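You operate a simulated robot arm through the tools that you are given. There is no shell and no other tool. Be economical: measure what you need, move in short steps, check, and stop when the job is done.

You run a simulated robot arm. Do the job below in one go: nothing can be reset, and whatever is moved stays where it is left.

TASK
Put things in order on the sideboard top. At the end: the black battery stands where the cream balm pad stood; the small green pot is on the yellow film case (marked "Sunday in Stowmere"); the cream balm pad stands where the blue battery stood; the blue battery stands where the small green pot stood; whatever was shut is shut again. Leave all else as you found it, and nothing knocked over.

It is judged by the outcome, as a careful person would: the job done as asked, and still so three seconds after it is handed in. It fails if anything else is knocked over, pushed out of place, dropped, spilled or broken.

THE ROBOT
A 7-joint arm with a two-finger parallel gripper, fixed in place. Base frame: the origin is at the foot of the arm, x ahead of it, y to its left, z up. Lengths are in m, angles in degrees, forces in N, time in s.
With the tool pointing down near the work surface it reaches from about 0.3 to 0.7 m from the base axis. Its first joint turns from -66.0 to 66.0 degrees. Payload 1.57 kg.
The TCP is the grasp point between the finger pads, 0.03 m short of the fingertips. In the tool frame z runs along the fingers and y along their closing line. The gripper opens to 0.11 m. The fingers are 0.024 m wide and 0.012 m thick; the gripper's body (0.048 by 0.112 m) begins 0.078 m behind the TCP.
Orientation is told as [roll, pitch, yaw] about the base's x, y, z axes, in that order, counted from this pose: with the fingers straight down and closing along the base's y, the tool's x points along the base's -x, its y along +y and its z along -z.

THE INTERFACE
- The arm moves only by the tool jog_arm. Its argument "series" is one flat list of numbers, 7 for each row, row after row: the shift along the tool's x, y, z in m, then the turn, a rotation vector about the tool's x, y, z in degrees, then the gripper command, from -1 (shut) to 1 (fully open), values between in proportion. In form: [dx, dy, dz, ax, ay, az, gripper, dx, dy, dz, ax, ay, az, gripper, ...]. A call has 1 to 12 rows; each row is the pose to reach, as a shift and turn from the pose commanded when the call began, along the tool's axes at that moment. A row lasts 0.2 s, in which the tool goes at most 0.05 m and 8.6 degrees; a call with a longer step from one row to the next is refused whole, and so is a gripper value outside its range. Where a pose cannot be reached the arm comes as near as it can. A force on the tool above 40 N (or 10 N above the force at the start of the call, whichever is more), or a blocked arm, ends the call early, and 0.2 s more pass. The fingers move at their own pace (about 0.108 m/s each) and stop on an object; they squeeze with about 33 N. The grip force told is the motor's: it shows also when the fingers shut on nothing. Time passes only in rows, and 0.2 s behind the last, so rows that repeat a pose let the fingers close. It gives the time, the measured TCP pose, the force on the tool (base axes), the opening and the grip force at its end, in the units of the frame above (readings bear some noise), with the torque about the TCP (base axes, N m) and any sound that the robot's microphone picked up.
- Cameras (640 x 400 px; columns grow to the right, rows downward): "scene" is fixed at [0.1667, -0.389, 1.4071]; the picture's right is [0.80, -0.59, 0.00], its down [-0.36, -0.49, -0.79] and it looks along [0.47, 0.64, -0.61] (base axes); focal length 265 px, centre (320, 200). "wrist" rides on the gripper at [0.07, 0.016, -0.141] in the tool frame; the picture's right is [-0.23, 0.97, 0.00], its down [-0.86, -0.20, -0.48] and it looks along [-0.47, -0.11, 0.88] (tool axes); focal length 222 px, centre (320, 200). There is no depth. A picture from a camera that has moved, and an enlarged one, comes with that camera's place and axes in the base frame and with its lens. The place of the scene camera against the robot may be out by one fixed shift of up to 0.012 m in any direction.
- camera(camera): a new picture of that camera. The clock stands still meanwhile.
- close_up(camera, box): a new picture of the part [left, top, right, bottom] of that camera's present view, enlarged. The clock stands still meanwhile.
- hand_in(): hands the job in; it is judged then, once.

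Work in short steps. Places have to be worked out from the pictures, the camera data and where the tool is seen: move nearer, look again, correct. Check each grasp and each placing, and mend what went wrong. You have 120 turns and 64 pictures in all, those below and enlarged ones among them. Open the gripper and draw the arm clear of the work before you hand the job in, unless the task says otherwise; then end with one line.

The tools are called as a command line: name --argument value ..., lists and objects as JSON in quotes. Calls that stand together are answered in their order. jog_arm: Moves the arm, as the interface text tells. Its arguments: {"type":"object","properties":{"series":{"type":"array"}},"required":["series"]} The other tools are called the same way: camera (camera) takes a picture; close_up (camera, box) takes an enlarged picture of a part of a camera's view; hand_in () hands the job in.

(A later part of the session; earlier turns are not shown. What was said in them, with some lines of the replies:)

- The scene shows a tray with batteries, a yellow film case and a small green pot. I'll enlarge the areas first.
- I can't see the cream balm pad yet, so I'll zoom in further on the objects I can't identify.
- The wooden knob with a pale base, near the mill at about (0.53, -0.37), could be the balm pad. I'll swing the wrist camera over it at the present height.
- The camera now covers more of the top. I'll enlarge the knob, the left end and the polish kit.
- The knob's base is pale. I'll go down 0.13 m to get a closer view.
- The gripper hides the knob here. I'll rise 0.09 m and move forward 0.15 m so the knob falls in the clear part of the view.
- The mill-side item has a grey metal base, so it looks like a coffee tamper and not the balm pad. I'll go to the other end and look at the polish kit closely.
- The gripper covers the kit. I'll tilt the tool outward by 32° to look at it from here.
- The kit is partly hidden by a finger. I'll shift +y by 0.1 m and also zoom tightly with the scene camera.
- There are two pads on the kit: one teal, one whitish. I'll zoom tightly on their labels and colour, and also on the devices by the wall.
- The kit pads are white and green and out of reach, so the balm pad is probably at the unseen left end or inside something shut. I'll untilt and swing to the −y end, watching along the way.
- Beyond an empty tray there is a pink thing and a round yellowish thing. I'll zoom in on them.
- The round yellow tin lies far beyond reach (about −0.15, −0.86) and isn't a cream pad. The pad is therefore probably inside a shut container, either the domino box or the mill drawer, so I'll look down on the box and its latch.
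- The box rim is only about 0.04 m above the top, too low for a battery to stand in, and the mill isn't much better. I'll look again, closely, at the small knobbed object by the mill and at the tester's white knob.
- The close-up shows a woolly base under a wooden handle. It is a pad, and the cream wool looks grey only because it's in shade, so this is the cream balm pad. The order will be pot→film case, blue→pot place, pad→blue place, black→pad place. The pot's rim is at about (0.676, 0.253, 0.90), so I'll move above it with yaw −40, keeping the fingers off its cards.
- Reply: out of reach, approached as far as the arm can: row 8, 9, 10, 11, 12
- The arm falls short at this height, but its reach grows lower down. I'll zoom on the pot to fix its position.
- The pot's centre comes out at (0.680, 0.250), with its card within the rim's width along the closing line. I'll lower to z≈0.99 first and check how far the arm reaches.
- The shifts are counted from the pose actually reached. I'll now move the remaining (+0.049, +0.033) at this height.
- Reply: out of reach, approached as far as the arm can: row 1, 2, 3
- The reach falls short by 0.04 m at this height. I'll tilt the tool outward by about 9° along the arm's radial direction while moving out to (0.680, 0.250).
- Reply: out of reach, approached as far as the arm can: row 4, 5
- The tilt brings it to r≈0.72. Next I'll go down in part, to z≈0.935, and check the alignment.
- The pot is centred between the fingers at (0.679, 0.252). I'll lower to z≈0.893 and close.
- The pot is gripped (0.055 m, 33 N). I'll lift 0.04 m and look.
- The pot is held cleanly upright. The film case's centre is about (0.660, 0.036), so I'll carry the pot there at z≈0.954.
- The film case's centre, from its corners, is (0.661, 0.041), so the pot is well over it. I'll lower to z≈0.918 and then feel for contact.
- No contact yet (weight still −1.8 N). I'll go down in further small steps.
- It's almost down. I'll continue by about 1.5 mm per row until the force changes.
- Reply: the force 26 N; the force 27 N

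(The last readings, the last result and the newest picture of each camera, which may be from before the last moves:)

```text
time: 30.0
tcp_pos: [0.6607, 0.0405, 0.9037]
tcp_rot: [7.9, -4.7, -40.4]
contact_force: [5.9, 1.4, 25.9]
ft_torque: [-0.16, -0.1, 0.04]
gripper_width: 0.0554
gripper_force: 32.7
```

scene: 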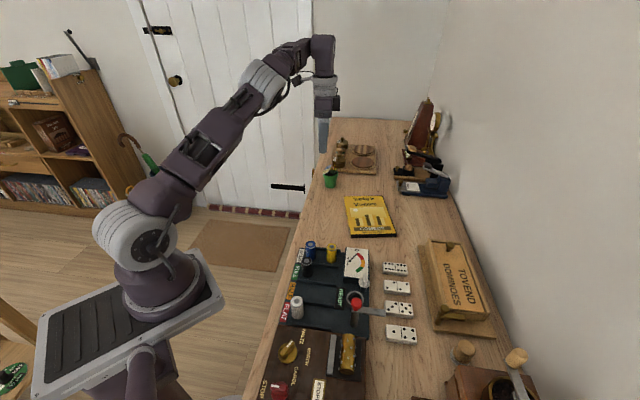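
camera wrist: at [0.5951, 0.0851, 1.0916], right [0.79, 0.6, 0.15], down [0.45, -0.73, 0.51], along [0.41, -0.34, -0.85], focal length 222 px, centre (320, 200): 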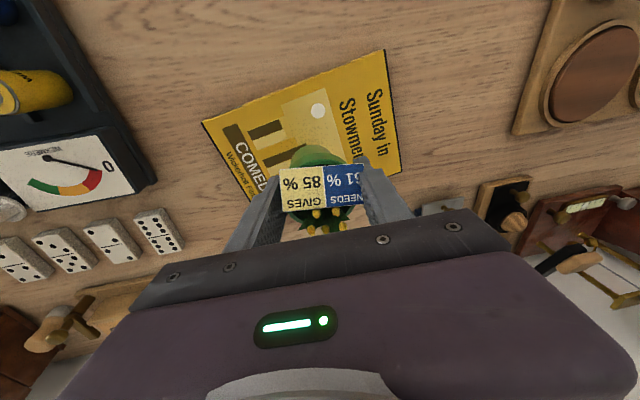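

Contact is made (26 N down). I'll ease up 2 mm, open the fingers, then rise straight along the tool.

jog_arm --series '[-0.0001, 0.0003, -0.002, 0, 0, 0, -0.2, -0.0001, 0.0003, -0.002, 0, 0, 0, 0.45, -0.0001, 0.0003, -0.002, 0, 0, 0, 0.45]'

close_up --camera "scene" --box '[335, 170, 405, 240]'

```text
time: 30.8
tcp_pos: [0.6585, 0.0388, 0.9044]
tcp_rot: [7.8, -4.4, -40.3]
contact_force: [-0.2, 0.4, -0.2]
ft_torque: [-0.04, 0.0, 0.01]
gripper_width: 0.0796
gripper_force: 0.0
```

```text
5.71 times, centred on (370, 205) of scene
camera zoom: at [0.1667, -0.389, 1.4071], right [0.8, -0.59, 0.0], down [-0.36, -0.49, -0.79], along [0.47, 0.64, -0.61], focal length 1516 px, centre (34, 171)
```

zoom: 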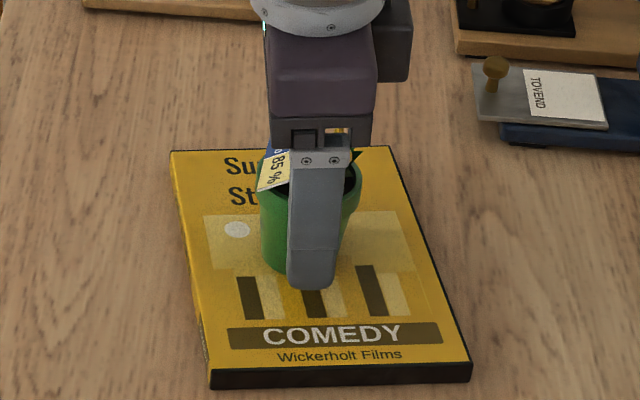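

The pot stands on the case. I'll lift straight up 0.11 m and level the tool.

jog_arm --series '[-0.0023, 0.004, -0.03, 0, 0, 0, 0.45, -0.0055, 0.0095, -0.07, 0, 0, 0, 0.45, -0.0087, 0.015, -0.11, 0, 0, 0, 0.45, -0.0087, 0.015, -0.11, 4, 2.3, 0, 0.45, -0.0087, 0.015, -0.11, 7.8, 4.5, 0, 0.45, -0.0087, 0.015, -0.11, 7.8, 4.5, 0, 0.45]'

```text
time: 32.2
tcp_pos: [0.6576, 0.0391, 1.0163]
tcp_rot: [-0.1, 0.0, -40.0]
contact_force: [-0.4, 0.2, -0.8]
ft_torque: [0.03, -0.01, 0.01]
gripper_width: 0.0795
gripper_force: 0.0
```

Level. I'll go above the blue battery at about (0.420, −0.005), turning to yaw 45 so the fingers close along the slot.

jog_arm --series '[0.014, -0.017, 0, 0, 0, -7.73, 0.45, 0.028, -0.034, 0, 0, 0, -15.45, 0.45, 0.0419, -0.0509, 0, 0, 0, -23.18, 0.45, 0.0559, -0.0679, 0, 0, 0, -30.9, 0.45, 0.0698, -0.0848, 0, 0, 0, -38.64, 0.45, 0.0838, -0.1018, 0, 0, 0, -46.36, 0.45, 0.0977, -0.1187, 0, 0, 0, -54.1, 0.45, 0.1117, -0.1357, 0, 0, 0, -61.8, 0.45, 0.1257, -0.1527, 0, 0, 0, -69.5, 0.45, 0.1396, -0.1696, 0, 0, 0, -77.3, 0.45, 0.1536, -0.1866, 0, 0, 0, -85, 0.45, 0.1536, -0.1866, 0, 0, 0, -85, 0.45]'

camera --camera "wrist"

```text
time: 34.8
tcp_pos: [0.4211, -0.0041, 1.0161]
tcp_rot: [0.0, -0.1, 45.1]
contact_force: [-0.1, -0.2, -0.1]
ft_torque: [-0.01, 0.02, -0.01]
gripper_width: 0.0797
gripper_force: 0.0
```

```text
20 pictures are left
camera wrist: at [0.3593, -0.0426, 1.1582], right [-0.53, 0.85, 0.0], down [0.74, 0.46, 0.48], along [0.41, 0.25, -0.88], focal length 222 px, centre (320, 200)
```

wrist: 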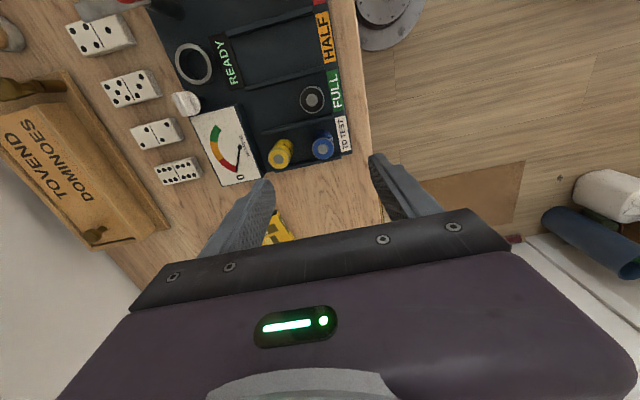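

close_up --camera "wrist" --box '[220, 70, 370, 190]'

```text
3.33 times, centred on (295, 130) of wrist
camera zoom: at [0.3593, -0.0426, 1.1582], right [-0.53, 0.85, 0.0], down [0.74, 0.46, 0.48], along [0.41, 0.25, -0.88], focal length 740 px, centre (403, 433)
```

zoom: 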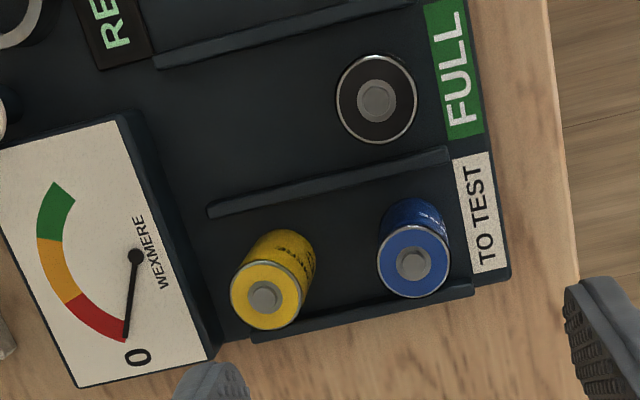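

The view is clear: blue centre is (0.4165, −0.0035), yellow is 0.053 away and black 0.051. I'll tilt 9° toward +a (needed later for reach), narrow the fingers to 0.04 and come to z≈0.985.

jog_arm --series '[0.0028, 0.0037, 0.015, 0, -4.5, 0, -0.27, 0.0028, 0.0037, 0.03, 0, -9, 0, -0.27, 0.0028, 0.0037, 0.03, 0, -9, 0, -0.27]'

camera --camera "wrist"

```text
time: 35.6
tcp_pos: [0.4157, -0.0039, 0.9868]
tcp_rot: [0.1, -9.0, 45.0]
contact_force: [0.1, -0.3, -0.1]
ft_torque: [0.02, -0.05, 0.01]
gripper_width: 0.0402
gripper_force: 0.1
```

```text
18 pictures are left
camera wrist: at [0.34, -0.0571, 1.1155], right [-0.53, 0.85, 0.04], down [0.69, 0.4, 0.61], along [0.5, 0.35, -0.79], focal length 222 px, centre (320, 200)
```

wrist: 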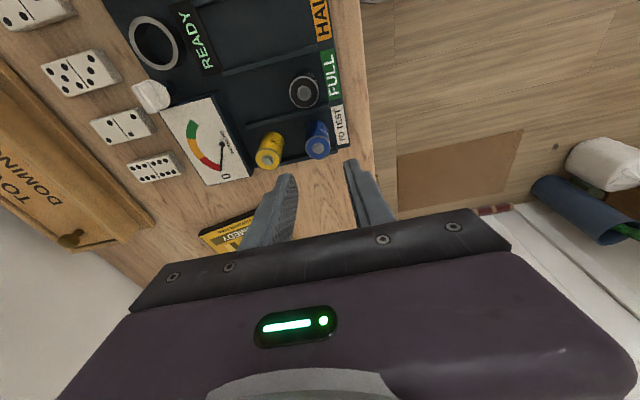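

The blue battery's top projects to (0.4154, −0.0037), matching the TCP. I'll descend straight to z≈0.897 and close.

jog_arm --series '[0.0045, 0, 0.03, 0, 0, 0, -0.27, 0.0089, 0, 0.06, 0, 0, 0, -0.27, 0.0134, 0, 0.089, 0, 0, 0, -0.27, 0.0134, 0, 0.089, 0, 0, 0, -0.27, 0.0134, 0, 0.089, 0, 0, 0, -0.8, 0.0134, 0, 0.089, 0, 0, 0, -0.8]'

```text
time: 37.0
tcp_pos: [0.4169, -0.0043, 0.8965]
tcp_rot: [-0.1, -9.0, 45.0]
contact_force: [0.5, -0.3, -0.7]
ft_torque: [-0.01, 0.03, -0.01]
gripper_width: 0.0247
gripper_force: 32.8
```

The blue battery is gripped (0.0247 m). I'll lift straight up 0.08 m and check.

jog_arm --series '[-0.0047, 0, -0.0296, 0, 0, 0, -0.8, -0.0094, 0, -0.0593, 0, 0, 0, -0.8, -0.0125, 0, -0.079, 0, 0, 0, -0.8, -0.0125, 0, -0.079, 0, 0, 0, -0.8]'

close_up --camera "scene" --box '[270, 190, 390, 290]'

```text
time: 38.0
tcp_pos: [0.4172, -0.0044, 0.976]
tcp_rot: [0.0, -8.9, 45.1]
contact_force: [0.2, -0.3, 0.1]
ft_torque: [-0.02, 0.03, 0.0]
gripper_width: 0.0247
gripper_force: 32.9
```

```text
4.00 times, centred on (330, 240) of scene
camera zoom: at [0.1667, -0.389, 1.4071], right [0.8, -0.59, 0.0], down [-0.36, -0.49, -0.79], along [0.47, 0.64, -0.61], focal length 1062 px, centre (280, 40)
```

zoom: 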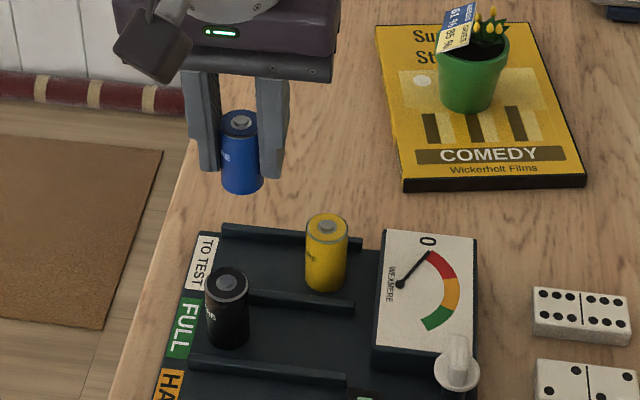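

Clean pick, battery upright. I'll carry it to the pot's old place, (0.679, 0.252), turning 25° so the tilt points along the arm.

jog_arm --series '[-0.0396, -0.0004, 0.0103, 0.43, 0, 2.75, -0.8, -0.0792, -0.0009, 0.0206, 0.87, 0, 5.49, -0.8, -0.1187, -0.0013, 0.0309, 1.3, 0, 8.23, -0.8, -0.1583, -0.0018, 0.0412, 1.73, 0, 10.98, -0.8, -0.1979, -0.0022, 0.0515, 2.17, 0, 13.72, -0.8, -0.2375, -0.0027, 0.0618, 2.6, 0, 16.47, -0.8, -0.277, -0.0031, 0.0721, 3.03, 0, 19.21, -0.8, -0.3166, -0.0036, 0.0824, 3.47, 0, 21.96, -0.8, -0.3562, -0.004, 0.0927, 3.9, 0, 24.7, -0.8, -0.3562, -0.004, 0.0927, 3.9, 0, 24.7, -0.8]'

close_up --camera "scene" --box '[300, 130, 400, 220]'

```text
time: 40.2
tcp_pos: [0.6748, 0.2572, 0.9425]
tcp_rot: [-0.1, -9.0, 21.9]
contact_force: [-0.3, -0.4, -1.1]
ft_torque: [0.0, 0.0, 0.0]
gripper_width: 0.0247
gripper_force: 32.7
out of reach, approached as far as the arm can: row 9
```

```text
4.44 times, centred on (350, 175) of scene
camera zoom: at [0.1667, -0.389, 1.4071], right [0.8, -0.59, 0.0], down [-0.36, -0.49, -0.79], along [0.47, 0.64, -0.61], focal length 1180 px, centre (187, 311)
```

zoom: 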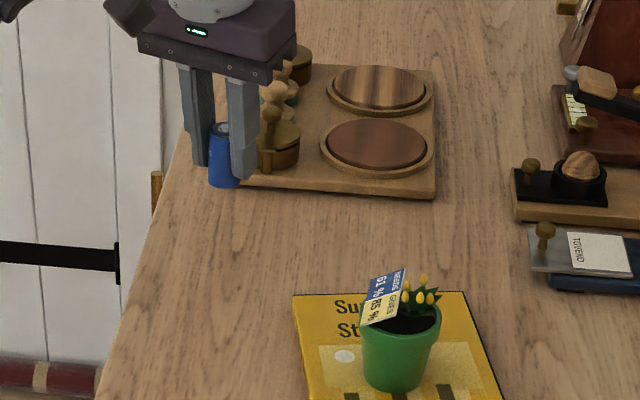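

It's nearly there. I'll correct by (+0.0045, −0.0055) while lowering to z≈0.90.

jog_arm --series '[0.0022, -0.0034, 0.021, 0, 0, 0, -0.8, 0.0045, -0.0068, 0.0419, 0, 0, 0, -0.8, 0.0045, -0.0068, 0.0419, 0, 0, 0, -0.8]'

jog_arm --series '[0.0005, 0, 0.003, 0, 0, 0, -0.8, 0.0009, 0, 0.006, 0, 0, 0, -0.8, 0.0009, 0, 0.006, 0, 0, 0, -0.8]'

```text
time: 41.0
tcp_pos: [0.6851, 0.2468, 0.8991]
tcp_rot: [-0.1, -9.0, 20.0]
contact_force: [0.0, 0.0, -1.0]
ft_torque: [0.04, -0.01, 0.0]
gripper_width: 0.0248
gripper_force: 33.5
```

```text
time: 41.8
tcp_pos: [0.6845, 0.2465, 0.8934]
tcp_rot: [0.0, -9.0, 20.0]
contact_force: [-1.1, 0.0, -0.4]
ft_torque: [-0.03, 0.01, 0.01]
gripper_width: 0.0248
gripper_force: 33.1
```

It is now at (0.6845, 0.2465), so I'll shift back by (−0.0055, +0.0045) and go down a further 3 mm.

jog_arm --series '[0.0036, 0.0061, -0.0006, 0, 0, 0, -0.8, 0.0039, 0.0061, 0.0014, 0, 0, 0, -0.8, 0.0041, 0.0061, 0.0024, 0, 0, 0, -0.8, 0.0041, 0.0061, 0.0024, 0, 0, 0, -0.8]'

```text
time: 42.8
tcp_pos: [0.6787, 0.2514, 0.889]
tcp_rot: [-0.1, -9.0, 20.0]
contact_force: [-0.3, 0.8, -0.8]
ft_torque: [-0.02, 0.0, -0.02]
gripper_width: 0.0245
gripper_force: 33.4
```

No contact yet. I'll go down in 1.5 mm steps.

jog_arm --series '[0.0002, 0, 0.0015, 0, 0, 0, -0.8, 0.0005, 0, 0.003, 0, 0, 0, -0.8, 0.0005, 0, 0.003, 0, 0, 0, -0.8]'

```text
time: 43.6
tcp_pos: [0.6777, 0.2525, 0.8859]
tcp_rot: [-0.1, -9.0, 20.0]
contact_force: [0.1, -0.5, -0.9]
ft_torque: [0.01, 0.03, -0.01]
gripper_width: 0.0247
gripper_force: 33.1
```

close_up --camera "scene" --box '[310, 150, 360, 195]'

jog_arm --series '[0.0002, 0, 0.001, 0, 0, 0, -0.8, 0.0003, 0, 0.002, 0, 0, 0, -0.8, 0.0003, 0, 0.002, 0, 0, 0, -0.8]'

```text
8.89 times, centred on (335, 172) of scene
camera zoom: at [0.1667, -0.389, 1.4071], right [0.8, -0.59, 0.0], down [-0.36, -0.49, -0.79], along [0.47, 0.64, -0.61], focal length 2359 px, centre (187, 444)
```

zoom: 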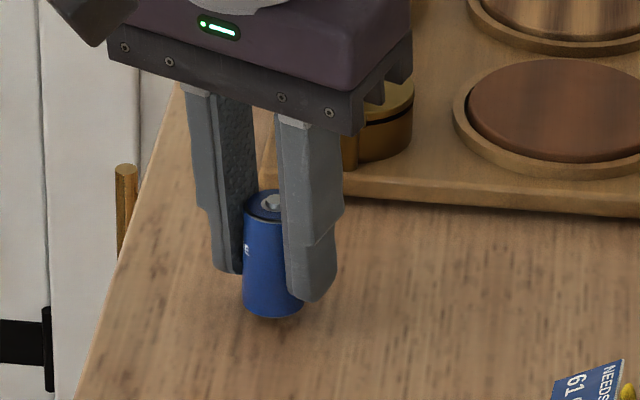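

```text
time: 44.4
tcp_pos: [0.6776, 0.2526, 0.8852]
tcp_rot: [0.0, -9.0, 20.0]
contact_force: [0.8, -0.7, -0.5]
ft_torque: [-0.02, -0.01, -0.01]
gripper_width: 0.0248
gripper_force: 33.1
```

The battery's foot is just above the wood, and there's still no force. I'll go 2 mm more.

jog_arm --series '[0.0002, 0, 0.001, 0, 0, 0, -0.8, 0.0003, 0, 0.002, 0, 0, 0, -0.8, 0.0003, 0, 0.002, 0, 0, 0, -0.8]'

```text
time: 45.2
tcp_pos: [0.6777, 0.2501, 0.8821]
tcp_rot: [0.0, -9.0, 20.0]
contact_force: [-1.6, 0.3, -0.3]
ft_torque: [-0.02, -0.01, -0.02]
gripper_width: 0.0248
gripper_force: 33.6
```

Still little force. I'll go another 2 mm.

jog_arm --series '[0.0002, 0, 0.001, 0, 0, 0, -0.8, 0.0003, 0, 0.002, 0, 0, 0, -0.8, 0.0003, 0, 0.002, 0, 0, 0, -0.8]'

```text
time: 46.0
tcp_pos: [0.6763, 0.2516, 0.8802]
tcp_rot: [0.0, -9.1, 20.0]
contact_force: [-0.6, 0.7, 0.9]
ft_torque: [0.01, 0.0, 0.01]
gripper_width: 0.0248
gripper_force: 32.8
```

Slight upward force (+0.9 N) suggests the first touch. I'll go 1 mm more to confirm.

jog_arm --series '[0.0001, 0, 0.0006, 0, 0, 0, -0.8, 0.0002, 0, 0.0012, 0, 0, 0, -0.8, 0.0002, 0, 0.0012, 0, 0, 0, -0.8]'

```text
time: 46.8
tcp_pos: [0.6783, 0.2506, 0.88]
tcp_rot: [0.0, -9.1, 19.9]
contact_force: [-2.9, -1.2, 13.0]
ft_torque: [-0.03, 0.08, -0.04]
gripper_width: 0.0248
gripper_force: 32.9
```

Contact (13 N). I'll ease up 1 mm and open to 0.05.

jog_arm --series '[-0.0002, 0, -0.001, 0, 0, 0, -0.8, -0.0002, 0, -0.001, 0, 0, 0, -0.1, -0.0002, 0, -0.001, 0, 0, 0, -0.1]'

jog_arm --series '[-0.0047, 0, -0.0296, 0, 0, 0, -0.1, -0.0094, 0, -0.0593, 0, 0, 0, -0.1, -0.0172, 0, -0.1087, 0, 0, 0, -0.1, -0.0172, 0, -0.1087, 0, 0, 0, -0.1]'

close_up --camera "scene" --box '[300, 130, 400, 220]'

```text
time: 47.6
tcp_pos: [0.6787, 0.2515, 0.8805]
tcp_rot: [-0.1, -9.0, 20.0]
contact_force: [0.2, 0.6, 0.1]
ft_torque: [-0.01, 0.01, 0.0]
gripper_width: 0.0496
gripper_force: 0.0
```

```text
time: 48.6
tcp_pos: [0.6752, 0.25, 0.9903]
tcp_rot: [0.0, -9.0, 20.1]
contact_force: [0.6, 0.2, 0.0]
ft_torque: [-0.02, 0.01, 0.0]
gripper_width: 0.0495
gripper_force: 0.0
out of reach, approached as far as the arm can: row 3, 4
```

```text
4.44 times, centred on (350, 175) of scene
camera zoom: at [0.1667, -0.389, 1.4071], right [0.8, -0.59, 0.0], down [-0.36, -0.49, -0.79], along [0.47, 0.64, -0.61], focal length 1180 px, centre (187, 311)
```

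zoom: 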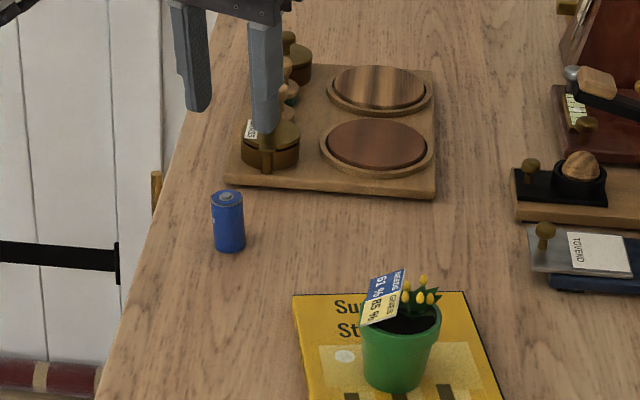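

The blue battery stands in the pot's old place. I'll level the tool and retreat inward and upward.

jog_arm --series '[0.0303, -0.015, -0.0132, 0, 2, 0, 0.2, 0.0607, -0.0299, -0.0265, 0, 4.5, 0, 0.2, 0.091, -0.0449, -0.0397, 0, 9, 0, 0.2, 0.1214, -0.0598, -0.0529, 0, 9, 0, 0.2, 0.1517, -0.0748, -0.0662, 0, 9, 0, 0.2, 0.1821, -0.0897, -0.0794, 0, 9, 0, 0.2, 0.1821, -0.0897, -0.0794, 0, 9, 0, 0.2]'

```text
time: 50.2
tcp_pos: [0.525, 0.0992, 1.0396]
tcp_rot: [0.1, 0.0, 20.0]
contact_force: [0.5, -0.4, -0.7]
ft_torque: [0.0, 0.0, -0.03]
gripper_width: 0.0662
gripper_force: 0.1
```

From the pictures, the pad's base is at (0.512, −0.367), about 0.037 across, with its top at z≈0.90. I'll go above it at yaw 45, closing parallel to the mill's side and the box's end so both stay clear.

jog_arm --series '[0.0156, -0.0394, 0, 0, 0, -2.3, 0.2, 0.0312, -0.0788, 0, 0, 0, -4.6, 0.2, 0.0467, -0.1181, 0, 0, 0, -6.8, 0.2, 0.0623, -0.1575, 0, 0, 0, -9.1, 0.2, 0.0779, -0.1969, 0, 0, 0, -11.4, 0.2, 0.0935, -0.2363, 0, 0, 0, -13.6, 0.2, 0.1091, -0.2757, 0, 0, 0, -15.9, 0.2, 0.1246, -0.3151, 0, 0, 0, -18.2, 0.2, 0.1402, -0.3544, 0, 0, 0, -20.5, 0.2, 0.1558, -0.3938, 0, 0, 0, -22.7, 0.2, 0.1714, -0.4332, 0, 0, 0, -25, 0.2, 0.1714, -0.4332, 0, 0, 0, -25, 0.2]'

camera --camera "wrist"

```text
time: 52.8
tcp_pos: [0.5123, -0.3665, 1.0396]
tcp_rot: [-0.1, 0.0, 45.0]
contact_force: [-0.1, 1.1, 0.3]
ft_torque: [0.02, -0.01, -0.02]
gripper_width: 0.066
gripper_force: 0.0
```

```text
13 pictures are left
camera wrist: at [0.4515, -0.4047, 1.1812], right [-0.53, 0.85, 0.0], down [0.75, 0.46, 0.48], along [0.41, 0.25, -0.88], focal length 222 px, centre (320, 200)
```

wrist: 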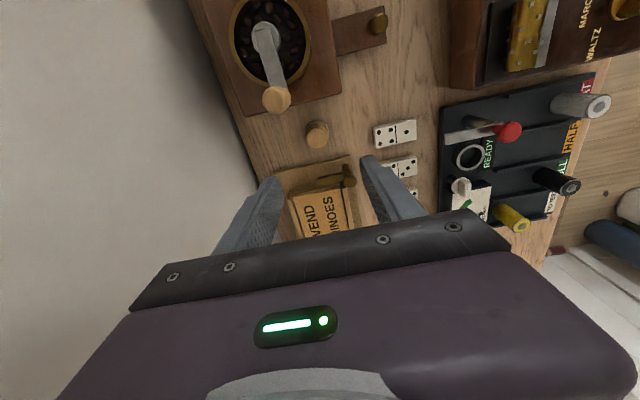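

Pad visible; I'll zoom in to refine its centre before descending.

close_up --camera "wrist" --box '[285, 105, 355, 155]'

```text
8.00 times, centred on (320, 130) of wrist
camera zoom: at [0.4515, -0.4047, 1.1812], right [-0.53, 0.85, 0.0], down [0.75, 0.46, 0.48], along [0.41, 0.25, -0.88], focal length 1777 px, centre (320, 760)
```

zoom: 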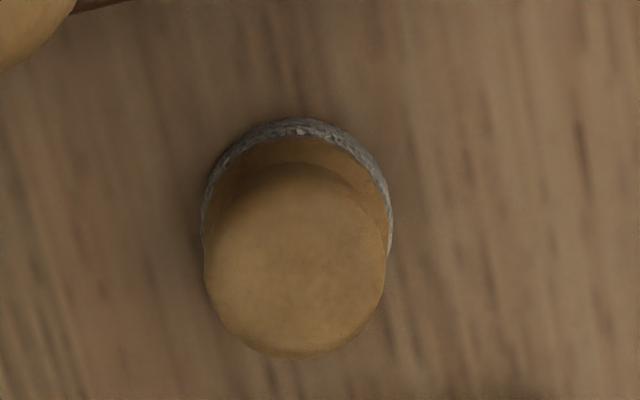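

The pad's centre is (0.512, −0.3727), its top is at z≈0.888 and its handle ≈0.034 wide. The mill's crank knob reaches z≈1.0 just behind, where the camera would come down. I'll turn to yaw −110 so that camera and body stay clear.

jog_arm --series '[0, 0, 0, 0, 0, 8, -0.09, 0, 0, 0, 0, 0, 16, -0.09, 0, 0, 0, 0, 0, 24, -0.09, 0, 0, 0, 0, 0, 32, -0.09, 0, 0, 0, 0, 0, 40, -0.09, 0, 0, 0, 0, 0, 48, -0.09, 0, 0, 0, 0, 0, 56, -0.09, 0, 0, 0, 0, 0, 64, -0.09, 0, 0, 0, 0, 0, 72, -0.09, 0, 0, 0, 0, 0, 80, -0.09, 0, 0, 0, 0, 0, 88, -0.09, 0, 0, 0, 0, 0, 95, -0.09]'

jog_arm --series '[0, 0, 0, 0, 0, 8, -0.09, 0, 0, 0, 0, 0, 16, -0.09, 0, 0, 0, 0, 0, 24, -0.09, 0, 0, 0, 0, 0, 32, -0.09, 0, 0, 0, 0, 0, 40, -0.09, 0, 0, 0, 0, 0, 48, -0.09, 0, 0, 0, 0, 0, 54, -0.09, 0, 0, 0, 0, 0, 60, -0.09, 0, 0, 0, 0, 0, 60, -0.09]'

```text
time: 55.4
tcp_pos: [0.5127, -0.3646, 1.0393]
tcp_rot: [0.0, 0.2, -50.2]
contact_force: [0.1, 0.0, 0.4]
ft_torque: [0.0, 0.03, 0.04]
gripper_width: 0.0503
gripper_force: 0.0
```

```text
time: 57.4
tcp_pos: [0.5121, -0.366, 1.0403]
tcp_rot: [0.0, 0.0, -110.2]
contact_force: [0.2, 0.1, -0.3]
ft_torque: [0.0, -0.03, -0.03]
gripper_width: 0.05
gripper_force: 0.0
```

Yaw −110 is reachable. I'll shift (0, −0.0067) and lower to z≈0.94, then check.

jog_arm --series '[-0.0063, 0.0023, 0.03, 0, 0, 0, -0.09, -0.0063, 0.0023, 0.065, 0, 0, 0, -0.09, -0.0063, 0.0023, 0.1, 0, 0, 0, -0.09, -0.0063, 0.0023, 0.1, 0, 0, 0, -0.09]'

camera --camera "wrist"

```text
time: 58.4
tcp_pos: [0.5115, -0.3723, 0.939]
tcp_rot: [0.0, 0.0, -110.0]
contact_force: [0.4, 0.1, -0.1]
ft_torque: [0.04, 0.03, 0.03]
gripper_width: 0.0502
gripper_force: 0.0
```

```text
11 pictures are left
camera wrist: at [0.5508, -0.3129, 1.0809], right [0.84, -0.55, 0.0], down [-0.48, -0.74, 0.48], along [-0.26, -0.4, -0.88], focal length 222 px, centre (320, 200)
```

wrist: 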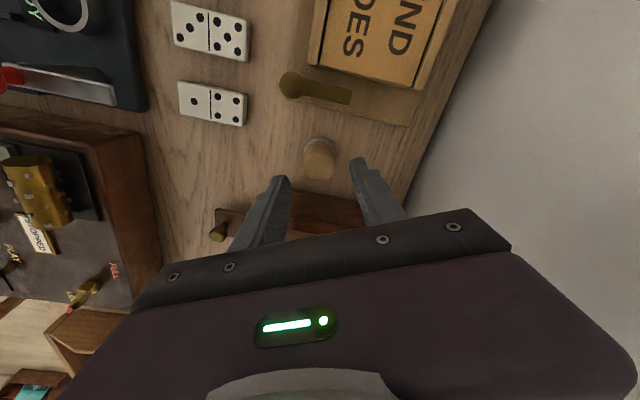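

The pad is within 3 mm of centre. I'll lower to z≈0.880 and close.

jog_arm --series '[0.0015, 0.001, 0.03, 0, 0, 0, -0.09, 0.0015, 0.001, 0.059, 0, 0, 0, -0.09, 0.0015, 0.001, 0.059, 0, 0, 0, -0.09, 0.0015, 0.001, 0.059, 0, 0, 0, -0.7, 0.0015, 0.001, 0.059, 0, 0, 0, -0.7]'

```text
time: 59.6
tcp_pos: [0.5141, -0.3702, 0.8809]
tcp_rot: [0.2, 0.1, -109.9]
contact_force: [0.5, 0.3, 0.0]
ft_torque: [-0.02, -0.01, -0.01]
gripper_width: 0.0327
gripper_force: 33.2
```

Pad gripped (0.0327 m). I'll lift 0.15 m, then begin turning back to yaw 45.

jog_arm --series '[0, 0, -0.04, 0, 0, 0, -0.7, 0, 0, -0.08, 0, 0, 0, -0.7, 0, 0, -0.12, 0, 0, 0, -0.7, 0, 0, -0.15, 0, 0, 0, -0.7, 0, 0, -0.15, 0, 0, -8, -0.7, 0, 0, -0.15, 0, 0, -16, -0.7, 0, 0, -0.15, 0, 0, -24, -0.7, 0, 0, -0.15, 0, 0, -32, -0.7, 0, 0, -0.15, 0, 0, -40, -0.7, 0, 0, -0.15, 0, 0, -48, -0.7, 0, 0, -0.15, 0, 0, -56, -0.7, 0, 0, -0.15, 0, 0, -64, -0.7]'

jog_arm --series '[0.0276, 0.0154, 0, 0, 0, -7.6, -0.7, 0.0553, 0.0308, 0, 0, 0, -15.2, -0.7, 0.0829, 0.0462, 0, 0, 0, -22.8, -0.7, 0.1105, 0.0616, 0, 0, 0, -30.3, -0.7, 0.1381, 0.077, 0, 0, 0, -37.9, -0.7, 0.1658, 0.0924, 0, 0, 0, -45.5, -0.7, 0.1934, 0.1077, 0, 0, 0, -53.1, -0.7, 0.221, 0.1231, 0, 0, 0, -60.7, -0.7, 0.2486, 0.1385, 0, 0, 0, -68.3, -0.7, 0.2763, 0.1539, 0, 0, 0, -75.8, -0.7, 0.3039, 0.1693, 0, 0, 0, -83.4, -0.7, 0.3315, 0.1847, 0, 0, 0, -91, -0.7]'

close_up --camera "wrist" --box '[220, 40, 380, 220]'

```text
time: 62.2
tcp_pos: [0.5148, -0.3712, 1.0313]
tcp_rot: [0.1, 0.1, -45.8]
contact_force: [-0.1, -0.7, -0.6]
ft_torque: [-0.01, -0.02, 0.0]
gripper_width: 0.0326
gripper_force: 32.8
```

```text
time: 64.8
tcp_pos: [0.4162, -0.0055, 1.031]
tcp_rot: [-0.1, 0.1, 45.1]
contact_force: [-1.0, -0.4, -0.8]
ft_torque: [-0.01, -0.03, -0.01]
gripper_width: 0.0323
gripper_force: 33.0
```

```text
2.22 times, centred on (300, 130) of wrist
camera zoom: at [0.355, -0.0429, 1.1728], right [-0.53, 0.85, 0.0], down [0.74, 0.47, 0.48], along [0.41, 0.25, -0.88], focal length 494 px, centre (364, 356)
```

zoom: 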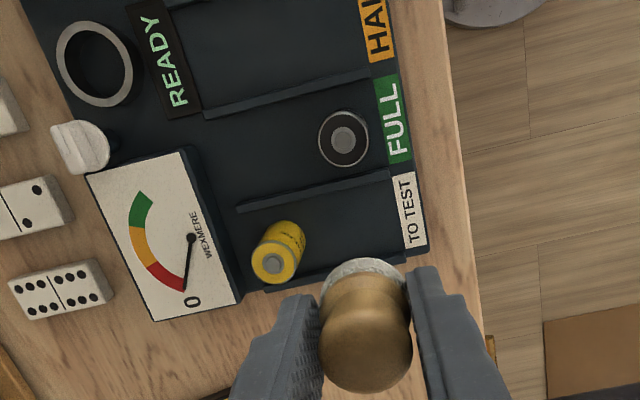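

The held pad's base is at (0.418, −0.004), and the slot's middle is about 2 mm further toward +a. I'll shift 2 mm and lower to z≈0.905.

jog_arm --series '[-0.002, 0, 0.042, 0, 0, 0, -0.7, -0.002, 0, 0.084, 0, 0, 0, -0.7, -0.002, 0, 0.11, 0, 0, 0, -0.7, -0.002, 0, 0.126, 0, 0, 0, -0.7, -0.002, 0, 0.126, 0, 0, 0, -0.7]'

jog_arm --series '[0, 0, 0.003, 0, 0, 0, -0.7, 0, 0, 0.005, 0, 0, 0, -0.7, 0, 0, 0.005, 0, 0, 0, -0.7]'

close_up --camera "scene" --box '[280, 210, 370, 290]'

```text
time: 66.0
tcp_pos: [0.4184, -0.0038, 0.9039]
tcp_rot: [0.0, -0.1, 45.0]
contact_force: [0.3, 0.3, 0.5]
ft_torque: [0.01, -0.01, 0.0]
gripper_width: 0.0322
gripper_force: 33.5
```

```text
time: 66.8
tcp_pos: [0.4182, -0.0023, 0.9007]
tcp_rot: [0.1, 0.0, 45.0]
contact_force: [-0.7, -0.1, -1.0]
ft_torque: [0.01, 0.02, 0.0]
gripper_width: 0.0327
gripper_force: 32.5
```

```text
5.00 times, centred on (325, 250) of scene
camera zoom: at [0.1667, -0.389, 1.4071], right [0.8, -0.59, 0.0], down [-0.36, -0.49, -0.79], along [0.47, 0.64, -0.61], focal length 1327 px, centre (295, -50)
```

zoom: 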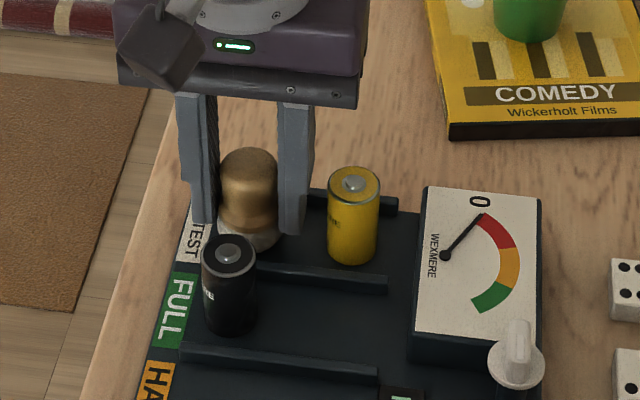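

Nearly down and inside the slot. I'll go down 3 mm more, in small steps.

jog_arm --series '[0, 0, 0.0015, 0, 0, 0, -0.7, 0, 0, 0.0025, 0, 0, 0, -0.7, 0, 0, 0.0025, 0, 0, 0, -0.7]'

```text
time: 67.6
tcp_pos: [0.4183, -0.003, 0.8975]
tcp_rot: [0.0, -0.1, 45.0]
contact_force: [-0.9, 0.3, -0.4]
ft_torque: [0.0, 0.01, 0.0]
gripper_width: 0.0328
gripper_force: 33.2
```

No contact yet. 1.2 mm more.

jog_arm --series '[0, 0, 0.0006, 0, 0, 0, -0.7, 0, 0, 0.0012, 0, 0, 0, -0.7, 0, 0, 0.0012, 0, 0, 0, -0.7]'

```text
time: 68.4
tcp_pos: [0.4182, -0.0031, 0.8965]
tcp_rot: [-0.1, -0.1, 44.9]
contact_force: [-1.1, 0.4, 13.4]
ft_torque: [0.03, 0.02, -0.04]
gripper_width: 0.0329
gripper_force: 32.2
```

Contact (13 N). I'll ease up, open just to 0.046 (yellow is close by) and lift away.

jog_arm --series '[0, 0, -0.0008, 0, 0, 0, -0.7, 0, 0, -0.0008, 0, 0, 0, -0.17, 0, 0, -0.0008, 0, 0, 0, -0.17, 0, 0, -0.03, 0, 0, 0, -0.17, 0, 0, -0.07, 0, 0, 0, -0.17, 0, 0, -0.11, 0, 0, 0, -0.17, 0, 0, -0.11, 0, 0, 0, -0.17]'

close_up --camera "wrist" --box '[220, 60, 380, 200]'

```text
time: 70.0
tcp_pos: [0.4167, -0.0026, 1.0049]
tcp_rot: [-0.1, 0.0, 45.1]
contact_force: [-0.7, 0.5, -0.2]
ft_torque: [0.03, 0.0, -0.01]
gripper_width: 0.0456
gripper_force: 0.1
```

```text
2.86 times, centred on (300, 130) of wrist
camera zoom: at [0.356, -0.0414, 1.1473], right [-0.53, 0.85, 0.0], down [0.75, 0.46, 0.48], along [0.41, 0.25, -0.88], focal length 635 px, centre (377, 400)
```

zoom: 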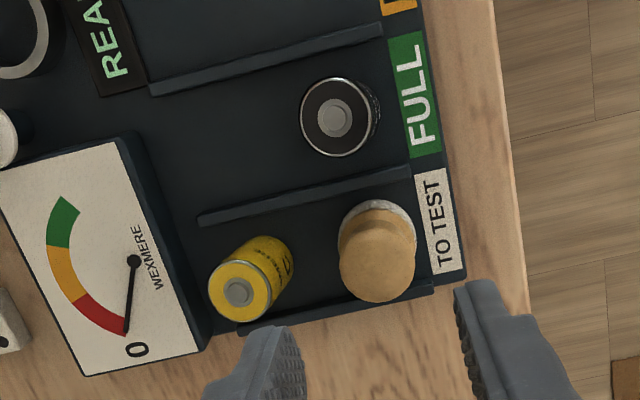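

The pad stands in the blue slot, clear of the yellow battery. Black is at about (0.380, −0.042); I'll move over it and re-measure.

jog_arm --series '[0.027, -0.001, 0, 0, 0, 0, -0.17, 0.0538, -0.0019, 0, 0, 0, 0, -0.17, 0.0538, -0.0019, 0.02, 0, 0, 0, -0.17, 0.0538, -0.0019, 0.02, 0, 0, 0, -0.17]'

close_up --camera "wrist" --box '[240, 80, 400, 220]'

```text
time: 71.0
tcp_pos: [0.382, -0.0423, 0.9864]
tcp_rot: [0.0, 0.1, 45.0]
contact_force: [0.1, 0.5, 0.3]
ft_torque: [0.04, 0.0, 0.02]
gripper_width: 0.0457
gripper_force: 0.0
```

```text
2.86 times, centred on (320, 150) of wrist
camera zoom: at [0.3195, -0.0812, 1.1276], right [-0.53, 0.85, 0.0], down [0.75, 0.46, 0.48], along [0.41, 0.25, -0.88], focal length 635 px, centre (320, 343)
```

zoom: 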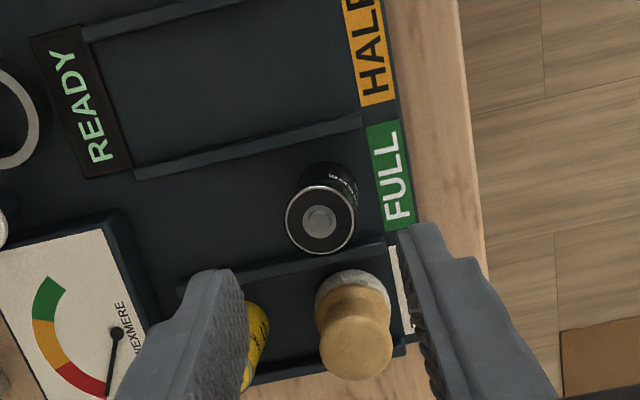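

Black's centre is (0.3785, −0.0447). I'll shift 4 mm, descend to z≈0.896 and close.

jog_arm --series '[0.004, 0, 0.03, 0, 0, 0, -0.17, 0.004, 0, 0.065, 0, 0, 0, -0.17, 0.004, 0, 0.09, 0, 0, 0, -0.17, 0.004, 0, 0.09, 0, 0, 0, -0.17, 0.004, 0, 0.09, 0, 0, 0, -0.8, 0.004, 0, 0.09, 0, 0, 0, -0.8]'

jog_arm --series '[0, 0, -0.04, 0, 0, 0, -0.8, 0, 0, -0.08, 0, 0, 0, -0.8, 0, 0, -0.12, 0, 0, 0, -0.8, 0, 0, -0.15, 0, 0, 0, -0.8, 0, 0, -0.15, 0, 0, 8, -0.8, 0, 0, -0.15, 0, 0, 16, -0.8, 0, 0, -0.15, 0, 0, 24, -0.8, 0, 0, -0.15, 0, 0, 32, -0.8, 0, 0, -0.15, 0, 0, 40, -0.8, 0, 0, -0.15, 0, 0, 48, -0.8, 0, 0, -0.15, 0, 0, 56, -0.8, 0, 0, -0.15, 0, 0, 64, -0.8]'

```text
time: 72.4
tcp_pos: [0.3779, -0.0456, 0.8958]
tcp_rot: [0.0, 0.1, 45.0]
contact_force: [-0.1, -0.4, -0.1]
ft_torque: [0.01, -0.01, 0.01]
gripper_width: 0.0249
gripper_force: 33.3
```

```text
time: 75.0
tcp_pos: [0.3772, -0.0446, 1.0464]
tcp_rot: [0.0, 0.0, -19.1]
contact_force: [-0.8, 0.1, -0.9]
ft_torque: [0.0, 0.04, 0.03]
gripper_width: 0.0243
gripper_force: 33.1
```

Black held. I'll carry it to the pad's old place, (0.513, −0.3715), turning to yaw −110.

jog_arm --series '[-0.0196, -0.0221, 0, 0, 0, 7.58, -0.8, -0.0391, -0.0442, 0, 0, 0, 15.17, -0.8, -0.0587, -0.0663, 0, 0, 0, 22.75, -0.8, -0.0783, -0.0884, 0, 0, 0, 30.3, -0.8, -0.0978, -0.1105, 0, 0, 0, 37.9, -0.8, -0.1174, -0.1326, 0, 0, 0, 45.5, -0.8, -0.137, -0.1547, 0, 0, 0, 53.1, -0.8, -0.1565, -0.1768, 0, 0, 0, 60.7, -0.8, -0.1761, -0.1989, 0, 0, 0, 68.25, -0.8, -0.1957, -0.221, 0, 0, 0, 75.8, -0.8, -0.2152, -0.2431, 0, 0, 0, 83.4, -0.8, -0.2348, -0.265, 0, 0, 0, 91, -0.8]'

jog_arm --series '[0, 0, 0, 0, 0, 0, -0.8]'

```text
time: 77.6
tcp_pos: [0.5147, -0.3718, 1.0465]
tcp_rot: [-0.1, 0.1, -110.2]
contact_force: [0.3, -0.3, -0.7]
ft_torque: [-0.01, 0.01, -0.04]
gripper_width: 0.0246
gripper_force: 32.9
```

```text
time: 78.0
tcp_pos: [0.5139, -0.3725, 1.0461]
tcp_rot: [0.0, 0.1, -110.2]
contact_force: [-0.6, 0.2, -1.0]
ft_torque: [-0.03, 0.04, 0.03]
gripper_width: 0.0248
gripper_force: 33.1
```

In position. I'll lower to z≈0.885, with contact expected near 0.879.

jog_arm --series '[0, 0, 0.045, 0, 0, 0, -0.8, 0, 0, 0.09, 0, 0, 0, -0.8, 0, 0, 0.135, 0, 0, 0, -0.8, 0, 0, 0.155, 0, 0, 0, -0.8, 0, 0, 0.161, 0, 0, 0, -0.8, 0, 0, 0.161, 0, 0, 0, -0.8]'

jog_arm --series '[0, 0, 0.002, 0, 0, 0, -0.8, 0, 0, 0.0035, 0, 0, 0, -0.8, 0, 0, 0.0035, 0, 0, 0, -0.8]'

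```text
time: 79.4
tcp_pos: [0.5124, -0.3713, 0.8841]
tcp_rot: [0.0, 0.0, -110.0]
contact_force: [-0.1, -0.2, -0.6]
ft_torque: [0.01, 0.03, 0.0]
gripper_width: 0.0248
gripper_force: 32.4
```

```text
time: 80.2
tcp_pos: [0.513, -0.372, 0.8816]
tcp_rot: [-0.1, 0.0, -110.1]
contact_force: [-0.3, -0.5, -0.4]
ft_torque: [-0.01, -0.03, -0.02]
gripper_width: 0.0246
gripper_force: 32.8
```

No contact yet; 1.5 mm more.

jog_arm --series '[0, 0, 0.0008, 0, 0, 0, -0.8, 0, 0, 0.0015, 0, 0, 0, -0.8, 0, 0, 0.0015, 0, 0, 0, -0.8]'

```text
time: 81.0
tcp_pos: [0.5136, -0.3727, 0.8792]
tcp_rot: [0.0, 0.1, -110.0]
contact_force: [0.3, -0.3, -0.6]
ft_torque: [0.0, -0.02, 0.01]
gripper_width: 0.0244
gripper_force: 33.0
```

Still free; 1.2 mm more.

jog_arm --series '[0, 0, 0.0006, 0, 0, 0, -0.8, 0, 0, 0.0012, 0, 0, 0, -0.8, 0, 0, 0.0012, 0, 0, 0, -0.8]'

```text
time: 81.8
tcp_pos: [0.515, -0.3724, 0.8807]
tcp_rot: [0.1, 0.1, -110.0]
contact_force: [-1.9, 3.0, 16.4]
ft_torque: [0.03, 0.12, 0.02]
gripper_width: 0.0242
gripper_force: 33.0
```

Contact (16 N). I'll ease up 1 mm, open to 0.05 and rise.

jog_arm --series '[0, 0, -0.001, 0, 0, 0, -0.8, 0, 0, -0.001, 0, 0, 0, -0.1, 0, 0, -0.001, 0, 0, 0, -0.1, 0, 0, -0.04, 0, 0, 0, -0.1, 0, 0, -0.085, 0, 0, 0, -0.1, 0, 0, -0.13, 0, 0, 0, -0.1, 0, 0, -0.175, 0, 0, 0, -0.1, 0, 0, -0.22, 0, 0, 0, -0.1]'

camera --camera "scene"

```text
time: 83.6
tcp_pos: [0.5111, -0.3684, 1.0731]
tcp_rot: [-1.9, 0.5, -109.7]
contact_force: [0.3, 0.3, 0.1]
ft_torque: [-0.01, -0.02, 0.01]
gripper_width: 0.0495
gripper_force: 0.2
out of reach, approached as far as the arm can: row 8
```

```text
6 pictures are left
```

scene: 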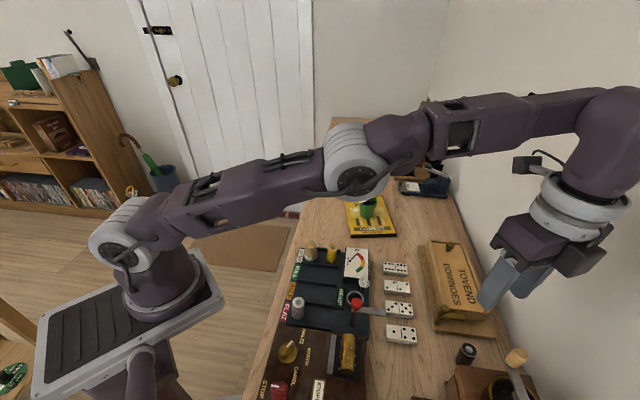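

All four are placed. I'll draw the arm back toward the base, clear of the work.

jog_arm --series '[0.0229, -0.0323, -0.004, 0, 0, 0, 0.2, 0.0458, -0.0645, -0.008, 0, 0, 0, 0.4, 0.0686, -0.0968, -0.012, 0, 0, 0, 0.6, 0.0915, -0.129, -0.016, 0, 0, 0, 0.8, 0.1144, -0.1613, -0.02, 0, 0, 0, 1, 0.1373, -0.1935, -0.024, 0, 0, 0, 1, 0.16, -0.2258, -0.028, 0, 0, 0, 1, 0.183, -0.258, -0.03, 0, 0, 0, 1, 0.183, -0.258, -0.03, 0, 0, 0, 1]'

close_up --camera "scene" --box '[250, 120, 550, 400]'

```text
time: 85.6
tcp_pos: [0.3313, -0.1087, 1.1044]
tcp_rot: [-0.1, 0.0, -110.0]
contact_force: [-0.3, 0.0, -0.3]
ft_torque: [0.0, 0.0, 0.0]
gripper_width: 0.1098
gripper_force: 0.0
```

```text
1.43 times, centred on (400, 260) of scene
camera zoom: at [0.1667, -0.389, 1.4071], right [0.8, -0.59, 0.0], down [-0.36, -0.49, -0.79], along [0.47, 0.64, -0.61], focal length 379 px, centre (206, 114)
```

zoom: 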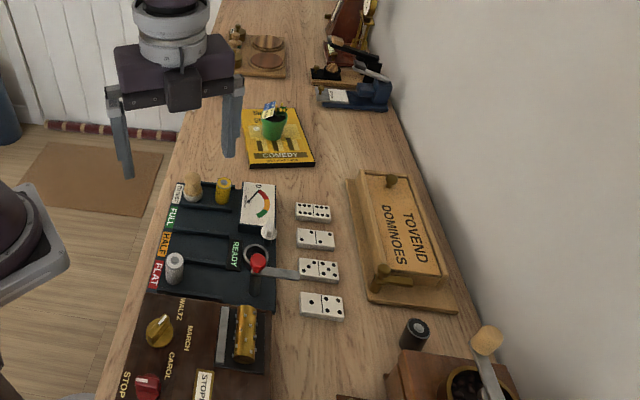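

The black battery, pot and pad all stand in their places, and the blue one (hidden behind the gripper here) was last seen upright in its place. Nothing was opened and the arm is clear, so I'm handing in.

hand_in

```text
The job is handed in.
```

I handed in the job with all four things moved: the small green pot is on the film case, the blue battery is where the pot stood, the balm pad is where the blue battery stood, and the black battery is where the pad stood; I opened nothing and saw nothing else disturbed, I took the woolly-based pad beside the mill to be the cream balm pad, and the blue battery was upright when last seen but hidden behind the gripper in my final picture.
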